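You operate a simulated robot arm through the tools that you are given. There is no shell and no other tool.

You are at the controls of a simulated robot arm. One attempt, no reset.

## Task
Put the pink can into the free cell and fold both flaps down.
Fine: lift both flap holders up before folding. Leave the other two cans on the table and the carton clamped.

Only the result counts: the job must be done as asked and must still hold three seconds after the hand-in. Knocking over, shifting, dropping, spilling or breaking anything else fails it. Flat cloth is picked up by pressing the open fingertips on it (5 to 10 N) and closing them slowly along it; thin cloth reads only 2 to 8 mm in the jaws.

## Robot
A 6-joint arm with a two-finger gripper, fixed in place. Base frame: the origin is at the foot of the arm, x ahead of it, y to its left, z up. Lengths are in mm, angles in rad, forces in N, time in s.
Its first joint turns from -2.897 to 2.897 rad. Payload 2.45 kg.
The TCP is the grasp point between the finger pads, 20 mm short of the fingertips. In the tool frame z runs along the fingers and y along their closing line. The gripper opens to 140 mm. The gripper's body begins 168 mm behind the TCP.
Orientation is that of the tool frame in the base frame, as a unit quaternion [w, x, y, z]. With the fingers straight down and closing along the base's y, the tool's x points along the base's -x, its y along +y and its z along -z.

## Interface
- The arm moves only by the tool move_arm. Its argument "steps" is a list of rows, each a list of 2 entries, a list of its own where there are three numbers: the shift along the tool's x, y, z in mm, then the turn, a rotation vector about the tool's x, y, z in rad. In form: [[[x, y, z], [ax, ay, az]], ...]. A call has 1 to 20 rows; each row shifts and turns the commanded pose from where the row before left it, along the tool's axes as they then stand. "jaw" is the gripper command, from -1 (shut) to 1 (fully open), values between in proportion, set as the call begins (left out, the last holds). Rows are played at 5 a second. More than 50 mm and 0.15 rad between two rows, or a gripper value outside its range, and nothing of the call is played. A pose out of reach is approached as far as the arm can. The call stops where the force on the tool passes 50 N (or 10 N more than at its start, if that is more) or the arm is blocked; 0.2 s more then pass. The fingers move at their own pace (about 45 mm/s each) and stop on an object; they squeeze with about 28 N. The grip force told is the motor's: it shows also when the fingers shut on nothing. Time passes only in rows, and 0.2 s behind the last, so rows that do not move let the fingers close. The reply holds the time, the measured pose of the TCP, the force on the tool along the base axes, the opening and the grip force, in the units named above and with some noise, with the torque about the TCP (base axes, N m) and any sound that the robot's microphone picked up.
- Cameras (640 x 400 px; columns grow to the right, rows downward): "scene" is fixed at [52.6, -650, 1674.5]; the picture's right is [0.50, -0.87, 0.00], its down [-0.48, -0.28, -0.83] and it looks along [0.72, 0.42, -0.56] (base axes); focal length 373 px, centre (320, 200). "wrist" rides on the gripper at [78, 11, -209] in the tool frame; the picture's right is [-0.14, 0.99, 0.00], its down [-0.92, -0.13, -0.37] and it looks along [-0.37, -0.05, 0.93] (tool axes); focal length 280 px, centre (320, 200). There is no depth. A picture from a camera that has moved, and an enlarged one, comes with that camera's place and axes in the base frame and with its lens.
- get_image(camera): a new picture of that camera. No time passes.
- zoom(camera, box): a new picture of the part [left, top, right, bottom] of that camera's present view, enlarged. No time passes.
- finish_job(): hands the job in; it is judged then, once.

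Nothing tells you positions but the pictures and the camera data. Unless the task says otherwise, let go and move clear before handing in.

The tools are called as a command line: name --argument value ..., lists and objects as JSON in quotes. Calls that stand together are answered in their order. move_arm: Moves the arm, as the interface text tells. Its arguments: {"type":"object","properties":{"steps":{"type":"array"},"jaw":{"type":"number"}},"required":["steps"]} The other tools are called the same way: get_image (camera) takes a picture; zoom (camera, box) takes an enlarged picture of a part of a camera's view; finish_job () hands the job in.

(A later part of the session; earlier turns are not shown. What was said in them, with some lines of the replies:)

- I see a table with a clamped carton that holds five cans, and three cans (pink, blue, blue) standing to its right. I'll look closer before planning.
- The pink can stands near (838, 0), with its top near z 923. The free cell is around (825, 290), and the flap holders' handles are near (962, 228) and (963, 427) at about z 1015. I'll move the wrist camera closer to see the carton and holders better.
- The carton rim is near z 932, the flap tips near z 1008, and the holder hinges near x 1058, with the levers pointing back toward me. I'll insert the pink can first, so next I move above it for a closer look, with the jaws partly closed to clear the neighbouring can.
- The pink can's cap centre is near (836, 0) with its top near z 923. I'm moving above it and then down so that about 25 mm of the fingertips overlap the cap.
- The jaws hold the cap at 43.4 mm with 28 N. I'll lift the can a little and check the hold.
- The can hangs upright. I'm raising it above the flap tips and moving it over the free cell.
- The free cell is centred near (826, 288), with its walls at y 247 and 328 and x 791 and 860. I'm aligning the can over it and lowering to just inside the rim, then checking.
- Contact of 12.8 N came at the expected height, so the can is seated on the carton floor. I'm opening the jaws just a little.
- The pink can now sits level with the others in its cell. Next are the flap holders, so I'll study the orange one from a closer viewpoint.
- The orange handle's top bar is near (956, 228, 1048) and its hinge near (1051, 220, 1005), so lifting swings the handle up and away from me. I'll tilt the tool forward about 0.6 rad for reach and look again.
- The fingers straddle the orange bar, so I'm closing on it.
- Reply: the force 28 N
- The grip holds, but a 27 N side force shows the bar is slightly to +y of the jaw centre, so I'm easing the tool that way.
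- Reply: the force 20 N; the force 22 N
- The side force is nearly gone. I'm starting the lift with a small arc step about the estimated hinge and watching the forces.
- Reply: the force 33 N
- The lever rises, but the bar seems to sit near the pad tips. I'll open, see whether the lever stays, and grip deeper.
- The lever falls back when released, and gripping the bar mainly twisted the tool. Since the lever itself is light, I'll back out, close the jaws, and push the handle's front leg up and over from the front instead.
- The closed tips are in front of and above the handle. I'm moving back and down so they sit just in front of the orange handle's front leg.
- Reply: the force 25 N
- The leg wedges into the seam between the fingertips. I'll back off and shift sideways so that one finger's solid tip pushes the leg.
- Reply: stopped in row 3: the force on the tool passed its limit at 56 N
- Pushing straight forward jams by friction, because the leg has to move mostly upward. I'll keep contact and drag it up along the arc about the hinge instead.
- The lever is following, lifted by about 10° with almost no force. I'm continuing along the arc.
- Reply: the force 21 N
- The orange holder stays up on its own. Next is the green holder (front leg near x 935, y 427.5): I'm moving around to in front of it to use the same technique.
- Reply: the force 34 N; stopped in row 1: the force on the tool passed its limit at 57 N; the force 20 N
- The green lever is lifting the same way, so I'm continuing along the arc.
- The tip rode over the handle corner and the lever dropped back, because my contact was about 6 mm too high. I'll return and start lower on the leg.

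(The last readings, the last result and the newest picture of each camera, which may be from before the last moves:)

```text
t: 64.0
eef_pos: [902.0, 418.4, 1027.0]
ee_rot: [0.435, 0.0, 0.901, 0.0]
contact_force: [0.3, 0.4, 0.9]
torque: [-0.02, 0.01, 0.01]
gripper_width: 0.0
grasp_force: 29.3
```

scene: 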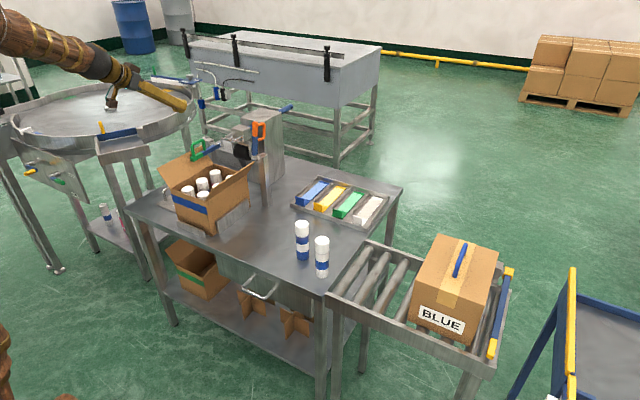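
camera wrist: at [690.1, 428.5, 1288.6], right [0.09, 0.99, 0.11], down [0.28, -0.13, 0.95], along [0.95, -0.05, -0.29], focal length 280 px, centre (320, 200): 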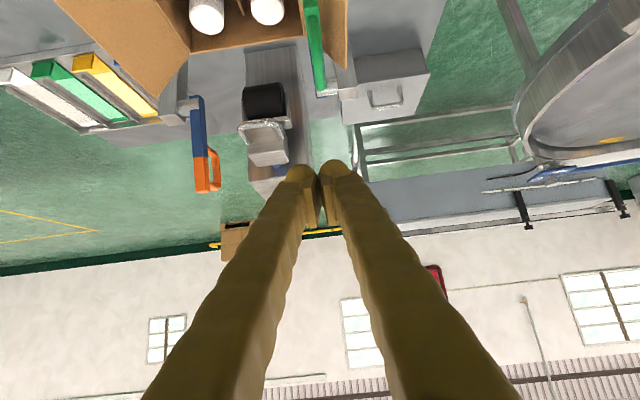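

move_arm --steps '[[[-1.1, 0, 1.4], [0, 0, 0]], [[0, 0, 0], [0, 0, 0]]]'

move_arm --steps '[[[-0.6, 0, 0.8], [0, 0, 0]], [[0, 0, 0], [0, 0, 0]]]'

```text
t: 64.6
eef_pos: [902.9, 417.6, 1026.8]
ee_rot: [0.434, 0.0, 0.901, 0.0]
contact_force: [-1.2, 0.4, 0.6]
torque: [-0.01, 0.02, -0.02]
gripper_width: 0.0
grasp_force: 29.3
```

```text
t: 65.2
eef_pos: [904.2, 418.2, 1027.1]
ee_rot: [0.435, 0.0, 0.901, 0.001]
contact_force: [-8.3, -1.9, 2.9]
torque: [0.03, -0.11, 0.0]
gripper_width: 0.0
grasp_force: 29.6
```

move_arm --steps '[[[-6.7, 0, -2.3], [0, 0, 0]], [[-6.6, 0, -2.8], [0, 0, 0]], [[-6.8, 0, -2.2], [0, 0, 0]], [[-6.8, 0, -2.2], [0, 0, 0]]]'

zoom --camera "scene" --box '[160, 110, 240, 190]'

```text
t: 66.2
eef_pos: [913.1, 417.1, 1054.0]
ee_rot: [0.435, 0.001, 0.901, 0.001]
contact_force: [-1.1, 0.7, -0.7]
torque: [-0.01, 0.02, -0.01]
gripper_width: 0.1
grasp_force: 29.6
```

```text
5.00 times, centred on (200, 150) of scene
camera zoom: at [52.6, -650.0, 1674.5], right [0.5, -0.87, 0.0], down [-0.48, -0.28, -0.83], along [0.72, 0.42, -0.56], focal length 1866 px, centre (920, 450)
```

zoom: 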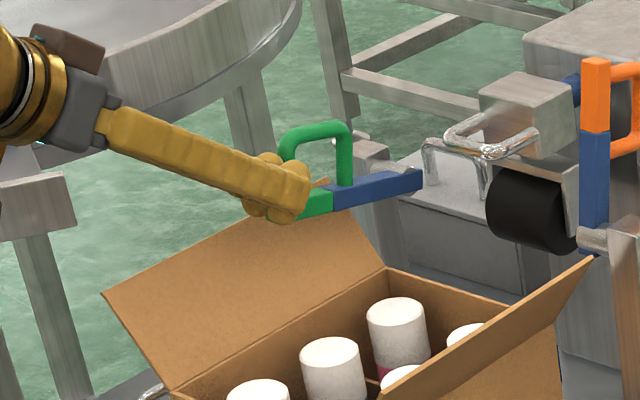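

move_arm --steps '[[[-7, 0, -1.4], [0, 0, 0]], [[-7, 0, -1.3], [0, 0, 0]], [[-7.1, 0, -0.8], [0, 0, 0]], [[-7.1, 0, -0.6], [0, 0, 0]]]'

zoom --camera "scene" --box '[160, 100, 240, 180]'

```text
t: 67.2
eef_pos: [928.1, 419.4, 1079.1]
ee_rot: [0.434, 0.0, 0.901, 0.001]
contact_force: [-16.2, -1.0, 8.9]
torque: [0.13, 0.08, 0.13]
gripper_width: 0.1
grasp_force: 29.6
```

```text
5.00 times, centred on (200, 140) of scene
camera zoom: at [52.6, -650.0, 1674.5], right [0.5, -0.87, 0.0], down [-0.48, -0.28, -0.83], along [0.72, 0.42, -0.56], focal length 1866 px, centre (920, 500)
```

zoom: 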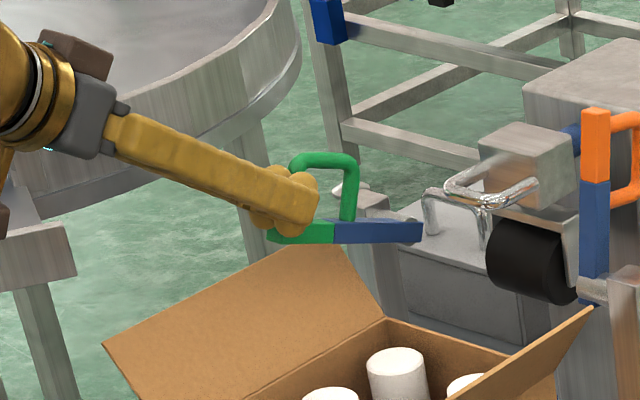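

move_arm --steps '[[[-7.1, 0, -0.3], [0, 0, 0]], [[-7.1, 0, -0.1], [0, 0, 0]], [[-7.1, 0, 0.4], [0, 0, 0]], [[-7.1, 0, 0.6], [0, 0, 0]]]'

zoom --camera "scene" --box '[160, 100, 240, 180]'

```text
t: 68.2
eef_pos: [946.5, 418.0, 1099.6]
ee_rot: [0.434, 0.001, 0.901, -0.001]
contact_force: [-9.5, -5.5, 9.4]
torque: [0.05, -0.11, 0.07]
gripper_width: 0.2
grasp_force: 29.6
```

```text
5.00 times, centred on (200, 140) of scene
camera zoom: at [52.6, -650.0, 1674.5], right [0.5, -0.87, 0.0], down [-0.48, -0.28, -0.83], along [0.72, 0.42, -0.56], focal length 1866 px, centre (920, 500)
```

zoom: 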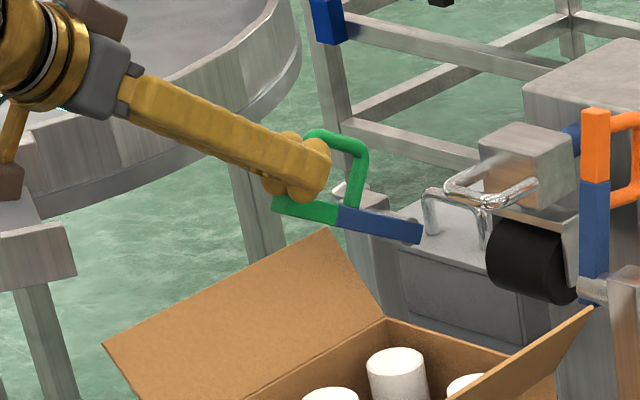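

move_arm --steps '[[[-6.9, 0, 0.8], [0, 0, 0]], [[-6.9, 0, 0.8], [0, 0, 0]], [[-6.8, 0, 1.4], [0, 0, 0]], [[-6.8, 0, 1.4], [0, 0, 0]], [[-6.7, 0, 2.0], [0, 0, 0]], [[-6.7, 0, 2.0], [0, 0, 0]]]'

zoom --camera "scene" --box '[160, 90, 256, 180]'

```text
t: 69.6
eef_pos: [978.8, 417.1, 1127.7]
ee_rot: [0.434, 0.0, 0.901, 0.001]
contact_force: [-9.5, -8.0, 13.1]
torque: [0.0, 0.13, 0.01]
gripper_width: 0.1
grasp_force: 29.6
```

```text
4.44 times, centred on (208, 135) of scene
camera zoom: at [52.6, -650.0, 1674.5], right [0.5, -0.87, 0.0], down [-0.48, -0.28, -0.83], along [0.72, 0.42, -0.56], focal length 1658 px, centre (818, 489)
```

zoom: 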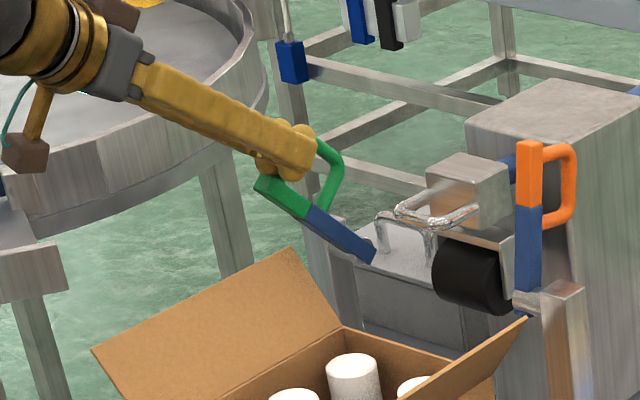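

move_arm --steps '[[[-6.5, 0, 2.4], [0, 0, 0]], [[-6.5, 0, 2.4], [0, 0, 0]], [[-6.2, 0, 3.0], [0, 0, 0]], [[-6.2, 0, 3.0], [0, 0, 0]], [[-5.9, 0, 3.6], [0, 0, 0]], [[-5.9, 0, 3.6], [0, 0, 0]]]'

zoom --camera "scene" --box '[160, 90, 256, 180]'

```text
t: 71.0
eef_pos: [1013.9, 418.1, 1144.4]
ee_rot: [0.434, 0.001, 0.901, 0.0]
contact_force: [-3.8, -4.8, 7.8]
torque: [-0.02, 0.02, 0.01]
gripper_width: 0.0
grasp_force: 29.5
```

```text
4.44 times, centred on (208, 135) of scene
camera zoom: at [52.6, -650.0, 1674.5], right [0.5, -0.87, 0.0], down [-0.48, -0.28, -0.83], along [0.72, 0.42, -0.56], focal length 1658 px, centre (818, 489)
```

zoom: 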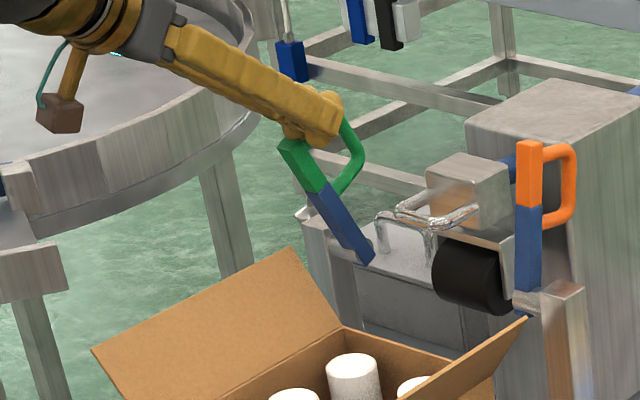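

move_arm --steps '[[[-5.6, 0, 4.1], [0, 0, 0]], [[-5.6, 0, 4.1], [0, 0, 0]], [[-5.2, 0, 4.6], [0, 0, 0]], [[-5.2, 0, 4.6], [0, 0, 0]], [[-4.8, 0, 5.0], [0, 0, 0]], [[-4.8, 0, 5.0], [0, 0, 0]]]'

zoom --camera "scene" --box '[160, 90, 256, 180]'

```text
t: 72.4
eef_pos: [1055.8, 418.5, 1150.5]
ee_rot: [0.434, 0.001, 0.901, 0.0]
contact_force: [-1.0, -2.7, 4.7]
torque: [-0.03, 0.0, -0.02]
gripper_width: 0.2
grasp_force: 29.1
```

```text
4.44 times, centred on (208, 135) of scene
camera zoom: at [52.6, -650.0, 1674.5], right [0.5, -0.87, 0.0], down [-0.48, -0.28, -0.83], along [0.72, 0.42, -0.56], focal length 1658 px, centre (818, 489)
```

zoom: 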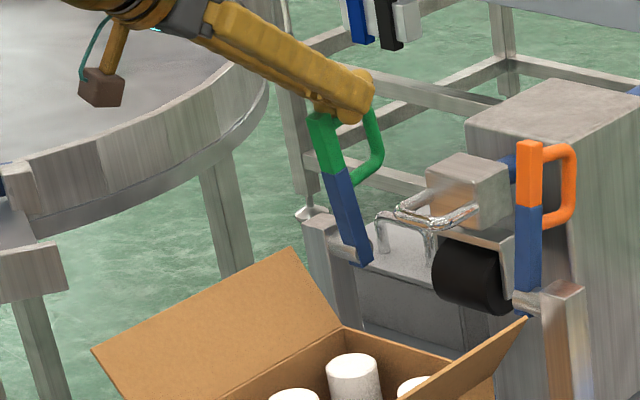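

move_arm --steps '[[[-4.3, 0, 5.4], [0, 0, 0]], [[-4.3, 0, 5.4], [0, 0, 0]], [[-3.85, 0, 5.8], [0, 0, 0]], [[-3.85, 0, 5.8], [0, 0, 0]], [[-3.3, 0, 6.1], [0, 0, 0]], [[-3.3, 0, 6.1], [0, 0, 0]], [[-2.8, 0, 6.4], [0, 0, 0]], [[-2.8, 0, 6.4], [0, 0, 0]], [[0, 0, 0], [0, 0, 0]]]'

zoom --camera "scene" --box '[160, 90, 256, 180]'

```text
t: 74.4
eef_pos: [1109.2, 416.9, 1144.4]
ee_rot: [0.435, 0.001, 0.9, 0.001]
contact_force: [0.6, 0.0, 0.1]
torque: [0.01, -0.01, -0.01]
gripper_width: 0.0
grasp_force: 29.6
```

```text
4.44 times, centred on (208, 135) of scene
camera zoom: at [52.6, -650.0, 1674.5], right [0.5, -0.87, 0.0], down [-0.48, -0.28, -0.83], along [0.72, 0.42, -0.56], focal length 1658 px, centre (818, 489)
```

zoom: 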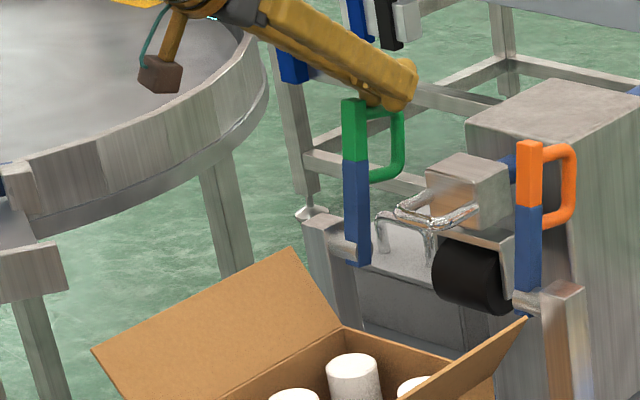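

move_arm --steps '[[[-6, 0, -8], [0, 0, 0]], [[-6, 0, -15], [0, 0, 0]], [[0, 0, -30], [0, 0, 0]], [[0, 0, -30], [0, 0, 0]], [[0, 0, 0], [0, 0, 0]]]'

zoom --camera "scene" --box '[160, 90, 256, 180]'

```text
t: 75.6
eef_pos: [1053.4, 416.2, 1206.0]
ee_rot: [0.435, 0.001, 0.901, -0.001]
contact_force: [0.1, 0.6, 0.1]
torque: [0.02, -0.05, 0.0]
gripper_width: 0.0
grasp_force: 29.5
```

```text
4.44 times, centred on (208, 135) of scene
camera zoom: at [52.6, -650.0, 1674.5], right [0.5, -0.87, 0.0], down [-0.48, -0.28, -0.83], along [0.72, 0.42, -0.56], focal length 1658 px, centre (818, 489)
```

zoom: 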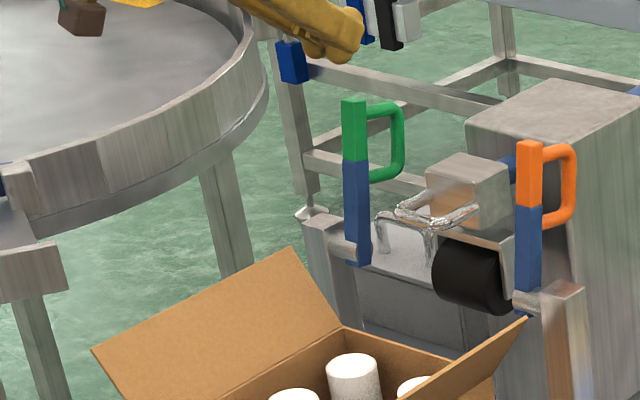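

Both holders are standing up. I'm pulling back, bringing the tool upright again, and looking at the flaps before folding.

move_arm --steps '[[[23.6, 0, -29.8], [0, 0, 0]], [[23.6, 0, -29.8], [0, 0, 0]], [[23.6, 0, -29.8], [0, 0, 0]], [[23.6, 0, -29.8], [0, 0, 0]], [[23.6, 0, -29.8], [0, 0, 0]], [[0, 0, 0], [0, 0.15, 0]], [[0, 0, 0], [0, 0.15, 0]], [[0, 0, 0], [0, 0.15, 0]], [[0, 0, 0], [0, 0.15, 0]], [[0, 0, 0], [0, 0.15, 0]], [[0, 0, 0], [0, 0.15, 0]], [[0, -40, 0], [0, 0, 0]], [[0, -40, 0], [0, 0, 0]], [[0, 0, 0], [0, 0, 0]]]'

get_image --camera "wrist"

zoom --camera "scene" --box '[140, 90, 300, 250]'

```text
t: 78.6
eef_pos: [862.4, 337.1, 1206.9]
ee_rot: [0.0, -0.001, 1.0, 0.0]
contact_force: [0.0, -0.4, 0.2]
torque: [0.02, 0.06, -0.04]
gripper_width: 0.0
grasp_force: 29.0
```

```text
taken
camera wrist: at [784.5, 348.5, 1413.8], right [0.14, 0.99, 0.0], down [0.92, -0.13, 0.37], along [0.36, -0.05, -0.93], focal length 280 px, centre (320, 200)
```

wrist: 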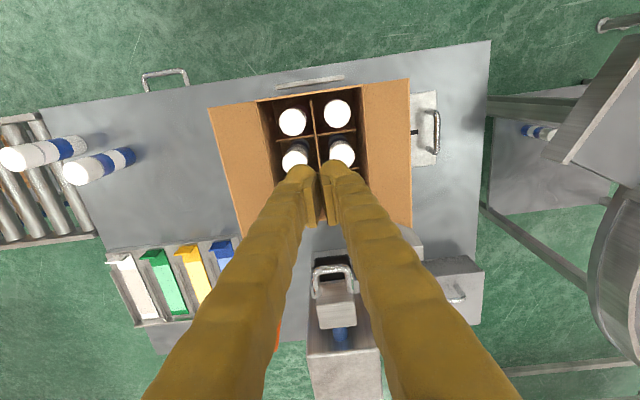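

```text
2.50 times, centred on (220, 170) of scene
camera zoom: at [52.6, -650.0, 1674.5], right [0.5, -0.87, 0.0], down [-0.48, -0.28, -0.83], along [0.72, 0.42, -0.56], focal length 933 px, centre (570, 275)
```

zoom: 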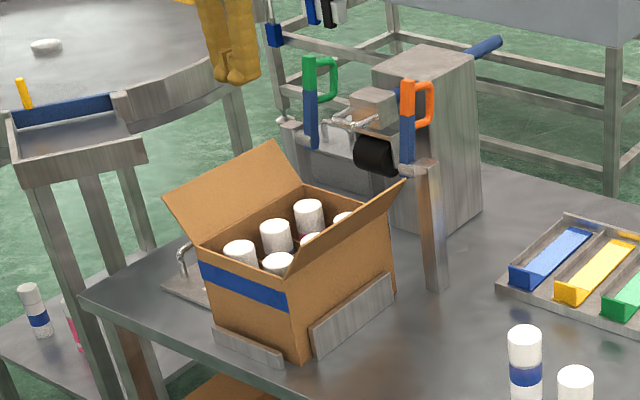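

move_arm --steps '[[[0, -38, 0], [0, 0, 0]], [[0, -38, 0], [0, 0, 0]], [[0, -38, 0], [0, 0, 0]], [[0, -38, 0], [0, 0, 0]], [[0, -38, 0], [0, 0, 0]], [[0, 0, 40], [0, 0, 0]], [[0, 0, 40], [0, 0, 0]], [[0, 0, 40], [0, 0, 0]], [[0, 0, 40], [0, 0, 0]], [[0, 0, 40], [0, 0, 0]], [[0, 0, 0], [0, 0, 0]]]'

get_image --camera "wrist"

zoom --camera "scene" --box '[140, 90, 300, 250]'

```text
t: 81.0
eef_pos: [866.2, 148.2, 1007.0]
ee_rot: [0.0, 0.0, 1.0, 0.001]
contact_force: [-0.8, 0.1, -1.1]
torque: [0.02, 0.02, -0.03]
gripper_width: 0.1
grasp_force: 29.6
```

```text
taken
camera wrist: at [788.0, 158.5, 1214.9], right [0.14, 0.99, 0.0], down [0.92, -0.13, 0.37], along [0.36, -0.05, -0.93], focal length 280 px, centre (320, 200)
```

wrist: 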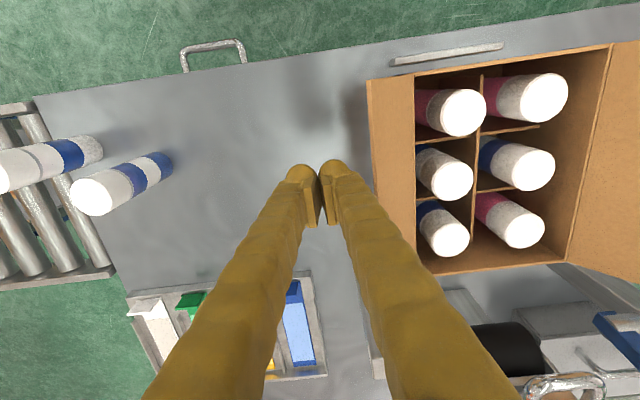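

```text
2.50 times, centred on (220, 170) of scene
camera zoom: at [52.6, -650.0, 1674.5], right [0.5, -0.87, 0.0], down [-0.48, -0.28, -0.83], along [0.72, 0.42, -0.56], focal length 933 px, centre (570, 275)
```

zoom: 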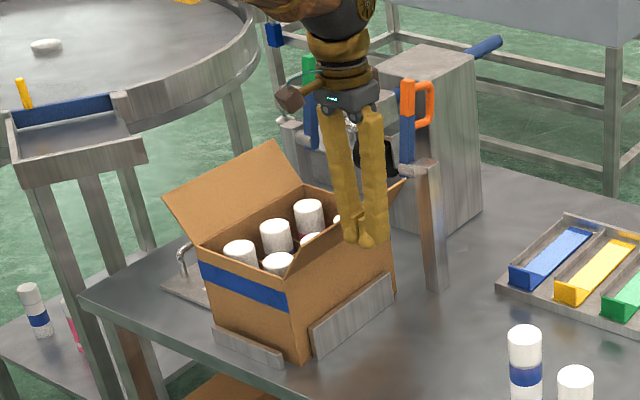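

move_arm --steps '[[[0, 10, 0], [0, 0, 0]], [[0, 10, 0], [0, 0, 0]], [[0, 10, 0], [0, 0, 0]], [[0, 10, 0], [0, 0, 0]], [[0, 10, 0], [0, 0, 0]]]'

zoom --camera "scene" --box '[140, 90, 300, 250]'

```text
t: 82.2
eef_pos: [861.9, 199.0, 1005.3]
ee_rot: [-0.001, 0.0, 1.0, 0.001]
contact_force: [-0.7, 0.1, 0.4]
torque: [0.0, 0.02, -0.02]
gripper_width: 0.0
grasp_force: 29.6
```

```text
2.50 times, centred on (220, 170) of scene
camera zoom: at [52.6, -650.0, 1674.5], right [0.5, -0.87, 0.0], down [-0.48, -0.28, -0.83], along [0.72, 0.42, -0.56], focal length 933 px, centre (570, 275)
```

zoom: 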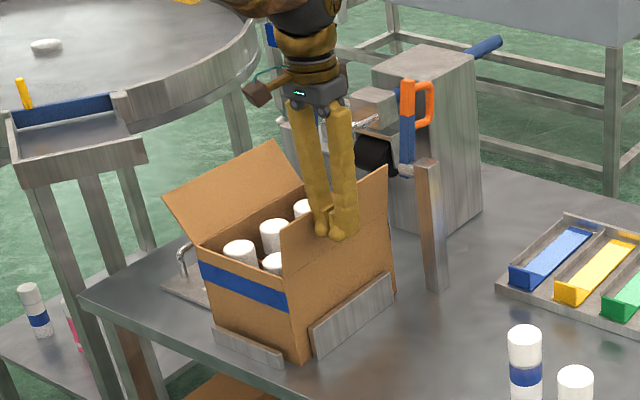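

move_arm --steps '[[[0, 12, 0], [0, 0, 0]], [[0, 12, 0], [0, 0, 0]], [[0, 12, 0], [0, 0, 0]], [[0, 12, 0], [0, 0, 0]], [[0, 12, 0], [0, 0, 0]]]'

zoom --camera "scene" --box '[140, 90, 300, 250]'

get_image --camera "wrist"

```text
t: 83.4
eef_pos: [861.9, 259.3, 1004.6]
ee_rot: [-0.001, -0.001, 1.0, 0.002]
contact_force: [0.8, -0.3, 0.6]
torque: [0.0, 0.0, -0.05]
gripper_width: 0.0
grasp_force: 29.2
```

```text
2.50 times, centred on (220, 170) of scene
camera zoom: at [52.6, -650.0, 1674.5], right [0.5, -0.87, 0.0], down [-0.48, -0.28, -0.83], along [0.72, 0.42, -0.56], focal length 933 px, centre (570, 275)
```

zoom: 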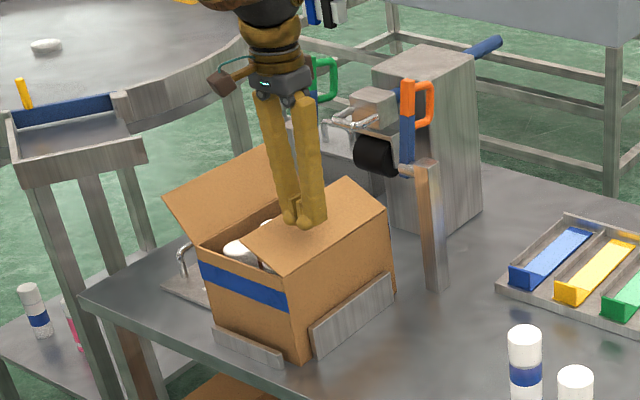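

```text
taken
camera wrist: at [785.1, 270.0, 1212.9], right [0.14, 0.99, 0.0], down [0.92, -0.13, 0.37], along [0.36, -0.05, -0.93], focal length 280 px, centre (320, 200)
```

wrist: 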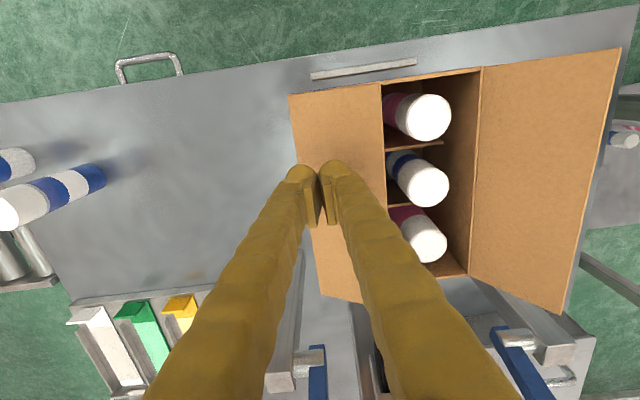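

The right flap has folded past vertical, so I'm pressing it down gently from above.

move_arm --steps '[[[0, 12, 0], [0, 0, 0]], [[0, 12, 0], [0, 0, 0]], [[0, 8, 8], [0, 0, 0]], [[0, 4, 8], [0, 0, 0]], [[0, 0, 8], [0, 0, 0]], [[0, 0, 0], [0, 0, 0]]]'

zoom --camera "scene" --box '[155, 110, 275, 230]'

```text
t: 84.8
eef_pos: [862.8, 293.0, 980.7]
ee_rot: [-0.001, 0.0, 1.0, 0.001]
contact_force: [-0.1, 0.3, 0.2]
torque: [-0.01, 0.0, 0.0]
gripper_width: 0.2
grasp_force: 29.4
```

```text
3.33 times, centred on (215, 170) of scene
camera zoom: at [52.6, -650.0, 1674.5], right [0.5, -0.87, 0.0], down [-0.48, -0.28, -0.83], along [0.72, 0.42, -0.56], focal length 1244 px, centre (670, 300)
```

zoom: 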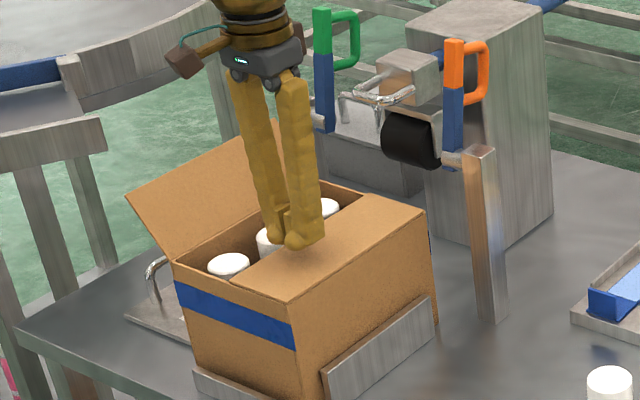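

move_arm --steps '[[[0, 0, 8], [0, 0, 0]], [[0, 0, 6], [0, 0, 0]], [[0, 0, 4], [0, 0, 0]], [[0, 0, 0], [0, 0, 0]]]'

zoom --camera "scene" --box '[155, 130, 235, 220]'

```text
t: 85.8
eef_pos: [861.9, 294.3, 964.2]
ee_rot: [0.0, 0.0, 1.0, 0.001]
contact_force: [0.1, 0.2, 0.7]
torque: [0.04, 0.01, -0.03]
gripper_width: 0.0
grasp_force: 29.8
```

```text
4.44 times, centred on (195, 175) of scene
camera zoom: at [52.6, -650.0, 1674.5], right [0.5, -0.87, 0.0], down [-0.48, -0.28, -0.83], along [0.72, 0.42, -0.56], focal length 1658 px, centre (876, 311)
```

zoom: 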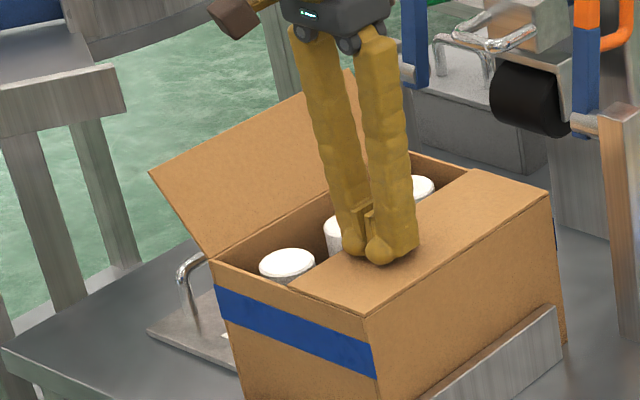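

move_arm --steps '[[[0, 0, 3], [0, 0, 0]], [[0, 0, 3], [0, 0, 0]], [[0, 0, 0], [0, 0, 0]]]'

move_arm --steps '[[[0, 0, 2], [0, 0, 0]], [[0, 0, 0], [0, 0, 0]]]'

```text
t: 86.7
eef_pos: [863.3, 292.1, 962.0]
ee_rot: [0.001, 0.0, 1.0, 0.0]
contact_force: [-3.3, 0.6, 14.8]
torque: [-0.05, 0.08, 0.09]
gripper_width: 6.1
grasp_force: 28.6
stopped in row 3: the force on the tool passed its limit at 52 N (the readings are from after the stop); the commanded pose is now the measured one
```

```text
t: 87.3
eef_pos: [862.4, 292.7, 960.7]
ee_rot: [0.002, -0.001, 1.0, 0.002]
contact_force: [-2.7, -5.0, 49.1]
torque: [-0.45, 0.22, 0.03]
gripper_width: 6.1
grasp_force: 27.6
```

The flap is fully down against its stop, so I'm releasing the pressure and lifting to check that it stays.

move_arm --steps '[[[0, 0, -4], [0, 0, 0]], [[0, 0, -10], [0, 0, 0]], [[0, 0, -25], [0, 0, 0]], [[0, 0, -40], [0, 0, 0]], [[0, 0, -40], [0, 0, 0]], [[0, 0, -40], [0, 0, 0]], [[0, 0, -40], [0, 0, 0]], [[0, 0, 0], [0, 0, 0]]]'

zoom --camera "scene" --box '[140, 90, 300, 250]'

get_image --camera "wrist"

```text
t: 89.1
eef_pos: [862.0, 293.8, 1156.4]
ee_rot: [0.002, 0.0, 1.0, 0.001]
contact_force: [0.7, 0.2, 0.6]
torque: [-0.01, -0.01, -0.01]
gripper_width: 0.0
grasp_force: 27.8
```

```text
2.50 times, centred on (220, 170) of scene
camera zoom: at [52.6, -650.0, 1674.5], right [0.5, -0.87, 0.0], down [-0.48, -0.28, -0.83], along [0.72, 0.42, -0.56], focal length 933 px, centre (570, 275)
```

zoom: 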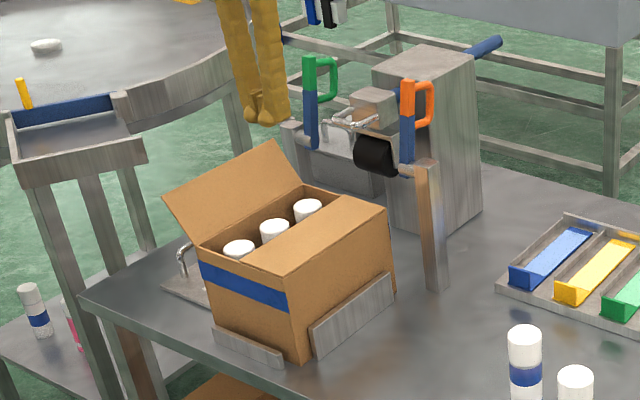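

```text
taken
camera wrist: at [782.6, 304.4, 1364.5], right [0.14, 0.99, 0.0], down [0.92, -0.13, 0.37], along [0.37, -0.05, -0.93], focal length 280 px, centre (320, 200)
```

wrist: 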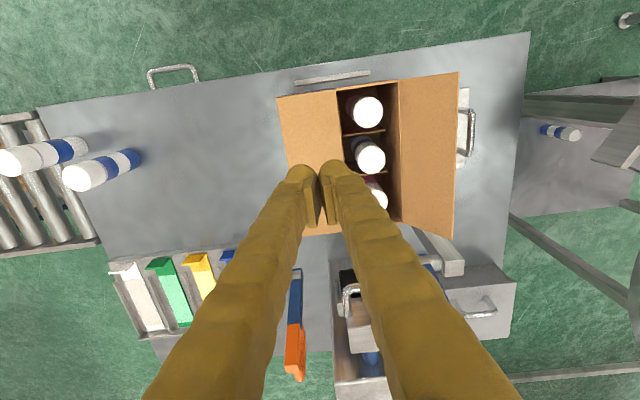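

The right flap stays closed. For the left flap, I'm moving outside it (y about 512) and lowering beside it.

move_arm --steps '[[[6.2, 36.4, 0], [0, 0, 0]], [[6.2, 36.4, 0], [0, 0, 0]], [[6.2, 36.4, 0], [0, 0, 0]], [[6.2, 36.4, 0], [0, 0, 0]], [[6.2, 36.4, 0], [0, 0, 0]], [[6.2, 36.4, 0], [0, 0, 0]], [[0, 0, 0], [0, 0, 0]]]'

get_image --camera "wrist"

zoom --camera "scene" --box '[120, 70, 280, 230]'

```text
t: 90.7
eef_pos: [826.1, 512.1, 1157.1]
ee_rot: [0.001, 0.0, 1.0, 0.001]
contact_force: [0.5, -0.7, -0.1]
torque: [-0.02, -0.01, 0.0]
gripper_width: 0.1
grasp_force: 28.3
```

```text
taken
camera wrist: at [747.7, 521.8, 1364.1], right [0.14, 0.99, 0.0], down [0.92, -0.13, 0.37], along [0.37, -0.05, -0.93], focal length 280 px, centre (320, 200)
```

wrist: 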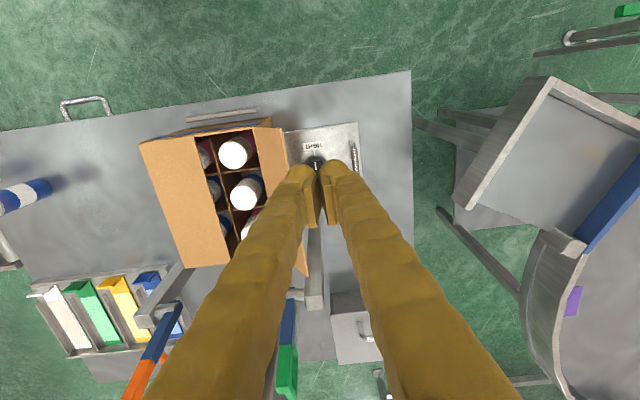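

```text
2.50 times, centred on (200, 150) of scene
camera zoom: at [52.6, -650.0, 1674.5], right [0.5, -0.87, 0.0], down [-0.48, -0.28, -0.83], along [0.72, 0.42, -0.56], focal length 933 px, centre (620, 325)
```

zoom: 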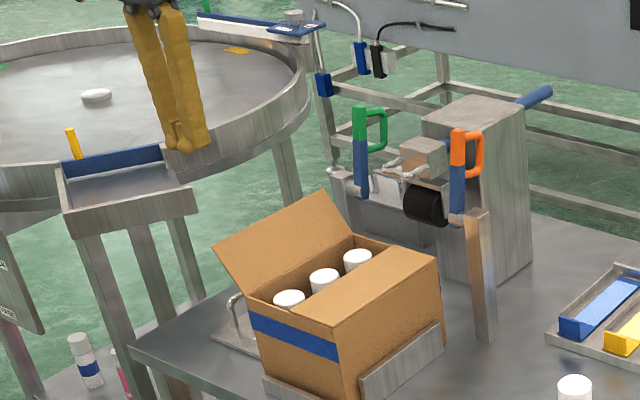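

move_arm --steps '[[[0, 0, 38], [0, 0, 0]], [[0, 0, 38], [0, 0, 0]], [[0, 0, 38], [0, 0, 0]], [[0, 0, 37], [0, 0, 0]], [[0, 0, 0], [0, 0, 0]]]'

move_arm --steps '[[[0, -10, 0], [0, 0, 0]], [[0, -10, 0], [0, 0, 0]], [[0, -10, 0], [0, 0, 0]], [[0, -10, 0], [0, 0, 0]], [[0, -10, 0], [0, 0, 0]]]'

zoom --camera "scene" --box '[120, 90, 280, 250]'

```text
t: 91.9
eef_pos: [827.7, 510.0, 1006.4]
ee_rot: [0.001, 0.0, 1.0, 0.001]
contact_force: [0.3, -0.2, -0.8]
torque: [0.03, -0.02, -0.01]
gripper_width: 0.3
grasp_force: 27.6
```

```text
t: 93.1
eef_pos: [825.7, 462.2, 1008.6]
ee_rot: [0.001, 0.001, 1.0, 0.001]
contact_force: [-0.4, -0.4, 0.3]
torque: [0.01, 0.02, 0.03]
gripper_width: 0.3
grasp_force: 27.7
```

```text
2.50 times, centred on (200, 170) of scene
camera zoom: at [52.6, -650.0, 1674.5], right [0.5, -0.87, 0.0], down [-0.48, -0.28, -0.83], along [0.72, 0.42, -0.56], focal length 933 px, centre (620, 275)
```

zoom: 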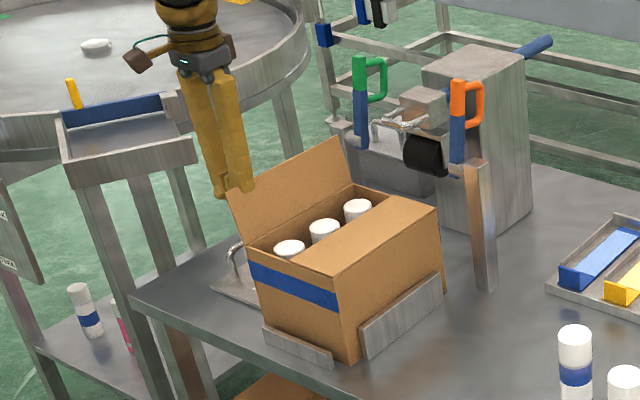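

move_arm --steps '[[[0, -12, 0], [0, 0, 0]], [[0, -12, 0], [0, 0, 0]], [[0, -12, 0], [0, 0, 0]], [[0, -12, 0], [0, 0, 0]], [[0, -12, 0], [0, 0, 0]], [[0, 0, 0], [0, 0, 0]]]'

zoom --camera "scene" --box '[120, 90, 280, 250]'

```text
t: 94.5
eef_pos: [825.4, 401.0, 1006.1]
ee_rot: [0.002, 0.0, 1.0, 0.002]
contact_force: [0.7, -0.5, -0.3]
torque: [0.02, 0.03, 0.0]
gripper_width: 0.1
grasp_force: 27.7
```

```text
2.50 times, centred on (200, 170) of scene
camera zoom: at [52.6, -650.0, 1674.5], right [0.5, -0.87, 0.0], down [-0.48, -0.28, -0.83], along [0.72, 0.42, -0.56], focal length 933 px, centre (620, 275)
```

zoom: 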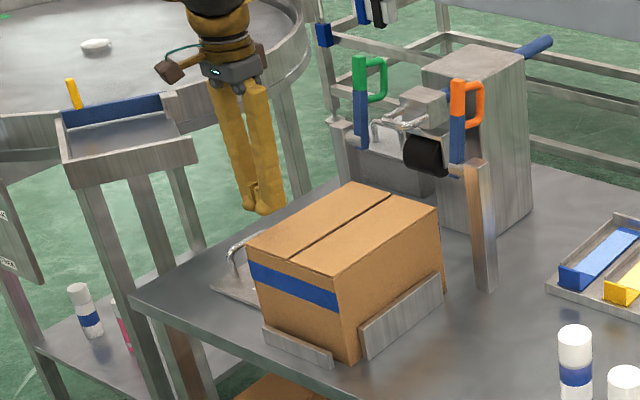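

Both flaps now look flat. I'll press the left one lightly to be sure.

move_arm --steps '[[[0, -13, 0], [0, 0, 0]], [[0, -13, 0], [0, 0, 0]], [[0, 0, 15], [0, 0, 0]], [[0, 0, 12], [0, 0, 0]], [[0, 0, 8], [0, 0, 0]], [[0, 0, 4], [0, 0, 0]], [[0, 0, 0], [0, 0, 0]]]'

move_arm --steps '[[[0, 0, 1.5], [0, 0, 0]], [[0, 0, 0], [0, 0, 0]]]'

```text
t: 96.1
eef_pos: [826.4, 376.2, 965.7]
ee_rot: [0.001, 0.0, 1.0, 0.0]
contact_force: [0.1, -0.5, 0.2]
torque: [0.0, -0.01, -0.01]
gripper_width: 0.0
grasp_force: 27.7
```

```text
t: 96.7
eef_pos: [826.2, 376.3, 966.4]
ee_rot: [0.001, 0.0, 1.0, 0.0]
contact_force: [-0.7, 0.0, 0.2]
torque: [0.01, -0.01, 0.0]
gripper_width: 0.0
grasp_force: 28.2
```

move_arm --steps '[[[0, 0, 1.5], [0, 0, 0]], [[0, 0, 0], [0, 0, 0]]]'

move_arm --steps '[[[0, 0, 1], [0, 0, 0]], [[0, 0, 0], [0, 0, 0]]]'

```text
t: 97.3
eef_pos: [824.8, 373.4, 963.7]
ee_rot: [0.002, 0.001, 1.0, 0.001]
contact_force: [0.5, 0.1, -0.1]
torque: [0.02, -0.01, 0.0]
gripper_width: 0.1
grasp_force: 28.1
```

```text
t: 97.9
eef_pos: [826.2, 375.3, 963.4]
ee_rot: [0.002, 0.0, 1.0, 0.0]
contact_force: [0.5, 0.4, -0.1]
torque: [-0.02, -0.01, -0.02]
gripper_width: 0.1
grasp_force: 28.0
```

move_arm --steps '[[[0, 0, 1], [0, 0, 0]], [[0, 0, 0], [0, 0, 0]]]'

move_arm --steps '[[[0, 0, 0.8], [0, 0, 0]], [[0, 0, 0], [0, 0, 0]]]'

zoom --camera "scene" --box '[160, 140, 256, 230]'

```text
t: 98.5
eef_pos: [825.2, 376.1, 962.7]
ee_rot: [0.002, 0.0, 1.0, 0.001]
contact_force: [-1.2, -6.7, 16.7]
torque: [-0.11, 0.05, -0.07]
gripper_width: 6.0
grasp_force: 28.5
```

```text
t: 99.1
eef_pos: [825.5, 376.0, 963.1]
ee_rot: [0.001, 0.0, 1.0, 0.003]
contact_force: [6.0, -3.8, 20.5]
torque: [-0.06, -0.08, 0.01]
gripper_width: 5.7
grasp_force: 27.8
```

```text
4.44 times, centred on (208, 185) of scene
camera zoom: at [52.6, -650.0, 1674.5], right [0.5, -0.87, 0.0], down [-0.48, -0.28, -0.83], along [0.72, 0.42, -0.56], focal length 1658 px, centre (818, 267)
```

zoom: 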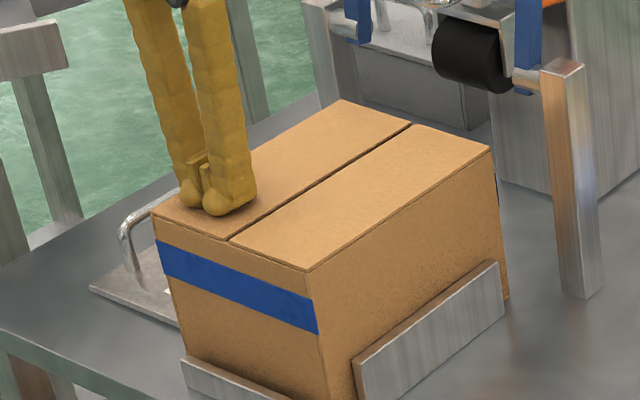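

Contact came at the same height as the right flap, so both are fully down. I'm lifting clear and moving back.

move_arm --steps '[[[0, 0, -4], [0, 0, 0]], [[0, 0, -15], [0, 0, 0]], [[0, 0, -40], [0, 0, 0]], [[0, 0, -45], [0, 0, 0]], [[0, 0, -45], [0, 0, 0]], [[0, 0, -45], [0, 0, 0]], [[20, 0, -40], [0, 0, 0]], [[30, 0, -30], [0, 0, 0]], [[30, 0, -30], [0, 0, 0]], [[30, 0, 0], [0, 0, 0]], [[30, 0, 0], [0, 0, 0]], [[0, 0, 0], [0, 0, 0]]]'

move_arm --steps '[[[0, 0, 0], [0, 0, 0]], [[0, 0, 0], [0, 0, 0]], [[0, 0, 0], [0, 0, 0]], [[0, 0, 0], [0, 0, 0]], [[0, 0, 0], [0, 0, 0]]]' --jaw 0

get_image --camera "scene"

get_image --camera "wrist"

zoom --camera "scene" --box '[140, 100, 300, 260]'

```text
t: 101.7
eef_pos: [682.7, 374.1, 1258.0]
ee_rot: [0.002, 0.0, 1.0, 0.001]
contact_force: [-0.6, 0.2, -0.4]
torque: [0.01, 0.0, -0.05]
gripper_width: 0.0
grasp_force: 27.9
```

```text
t: 102.9
eef_pos: [682.8, 373.5, 1256.5]
ee_rot: [0.001, 0.0, 1.0, 0.001]
contact_force: [0.0, 0.7, 0.2]
torque: [-0.01, -0.02, -0.03]
gripper_width: 70.0
grasp_force: 0.1
```

```text
taken
```

scene: 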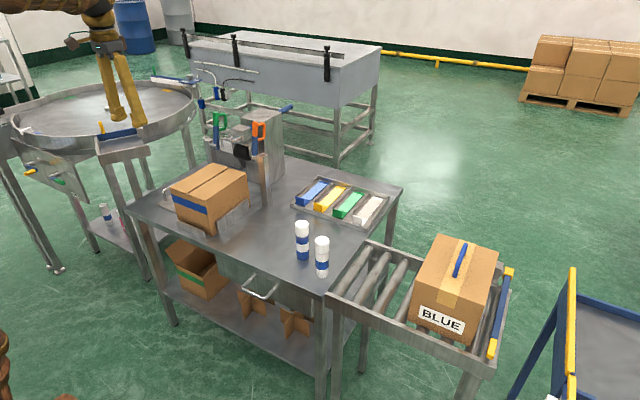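

```text
taken
camera wrist: at [604.3, 384.4, 1464.8], right [0.14, 0.99, 0.0], down [0.92, -0.13, 0.37], along [0.37, -0.05, -0.93], focal length 280 px, centre (320, 200)
```

wrist: 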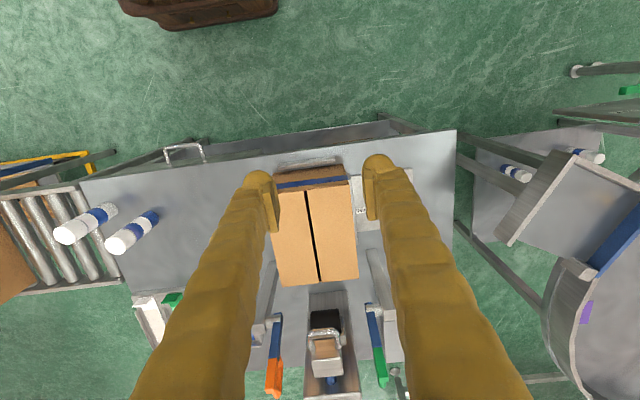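

```text
2.50 times, centred on (220, 180) of scene
camera zoom: at [52.6, -650.0, 1674.5], right [0.5, -0.87, 0.0], down [-0.48, -0.28, -0.83], along [0.72, 0.42, -0.56], focal length 933 px, centre (570, 250)
```

zoom: 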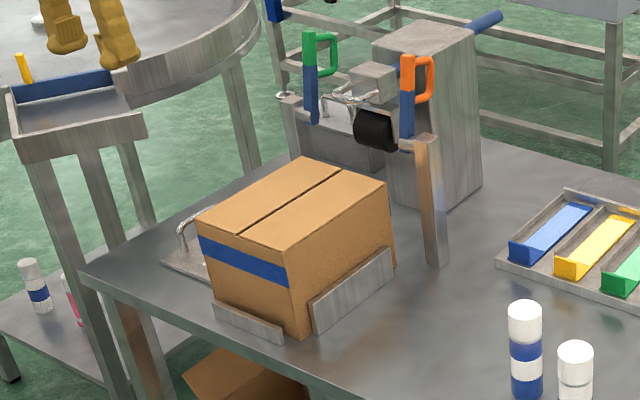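

The pink can is in its cell, both flaps lie flat and have stayed down, and both holders are up. The two other cans and the clamp are untouched, and the arm is clear, so I'm handing in.

finish_job

```text
The job is handed in.
```

I put the pink can in the free cell and folded both flaps flat. Both flap holders were lifted first and are standing up on their own. I've handed the job in; no verdict came back.

- **Flaps:** both stopped at the same height when pressed, and they stayed down for several seconds before the hand-in.
- **Pressing force:** I pressed the right flap harder than I meant to, at about 50 N. It was already against its stop, and I saw no damage.
- **Holders:** the green holder slipped off the fingertips once on the way up and dropped back onto its flap. The second try held.
- **Everything else:** the other two cans are where they were on the table, and the carton is still clamped. I opened the gripper and moved the arm clear before handing in.
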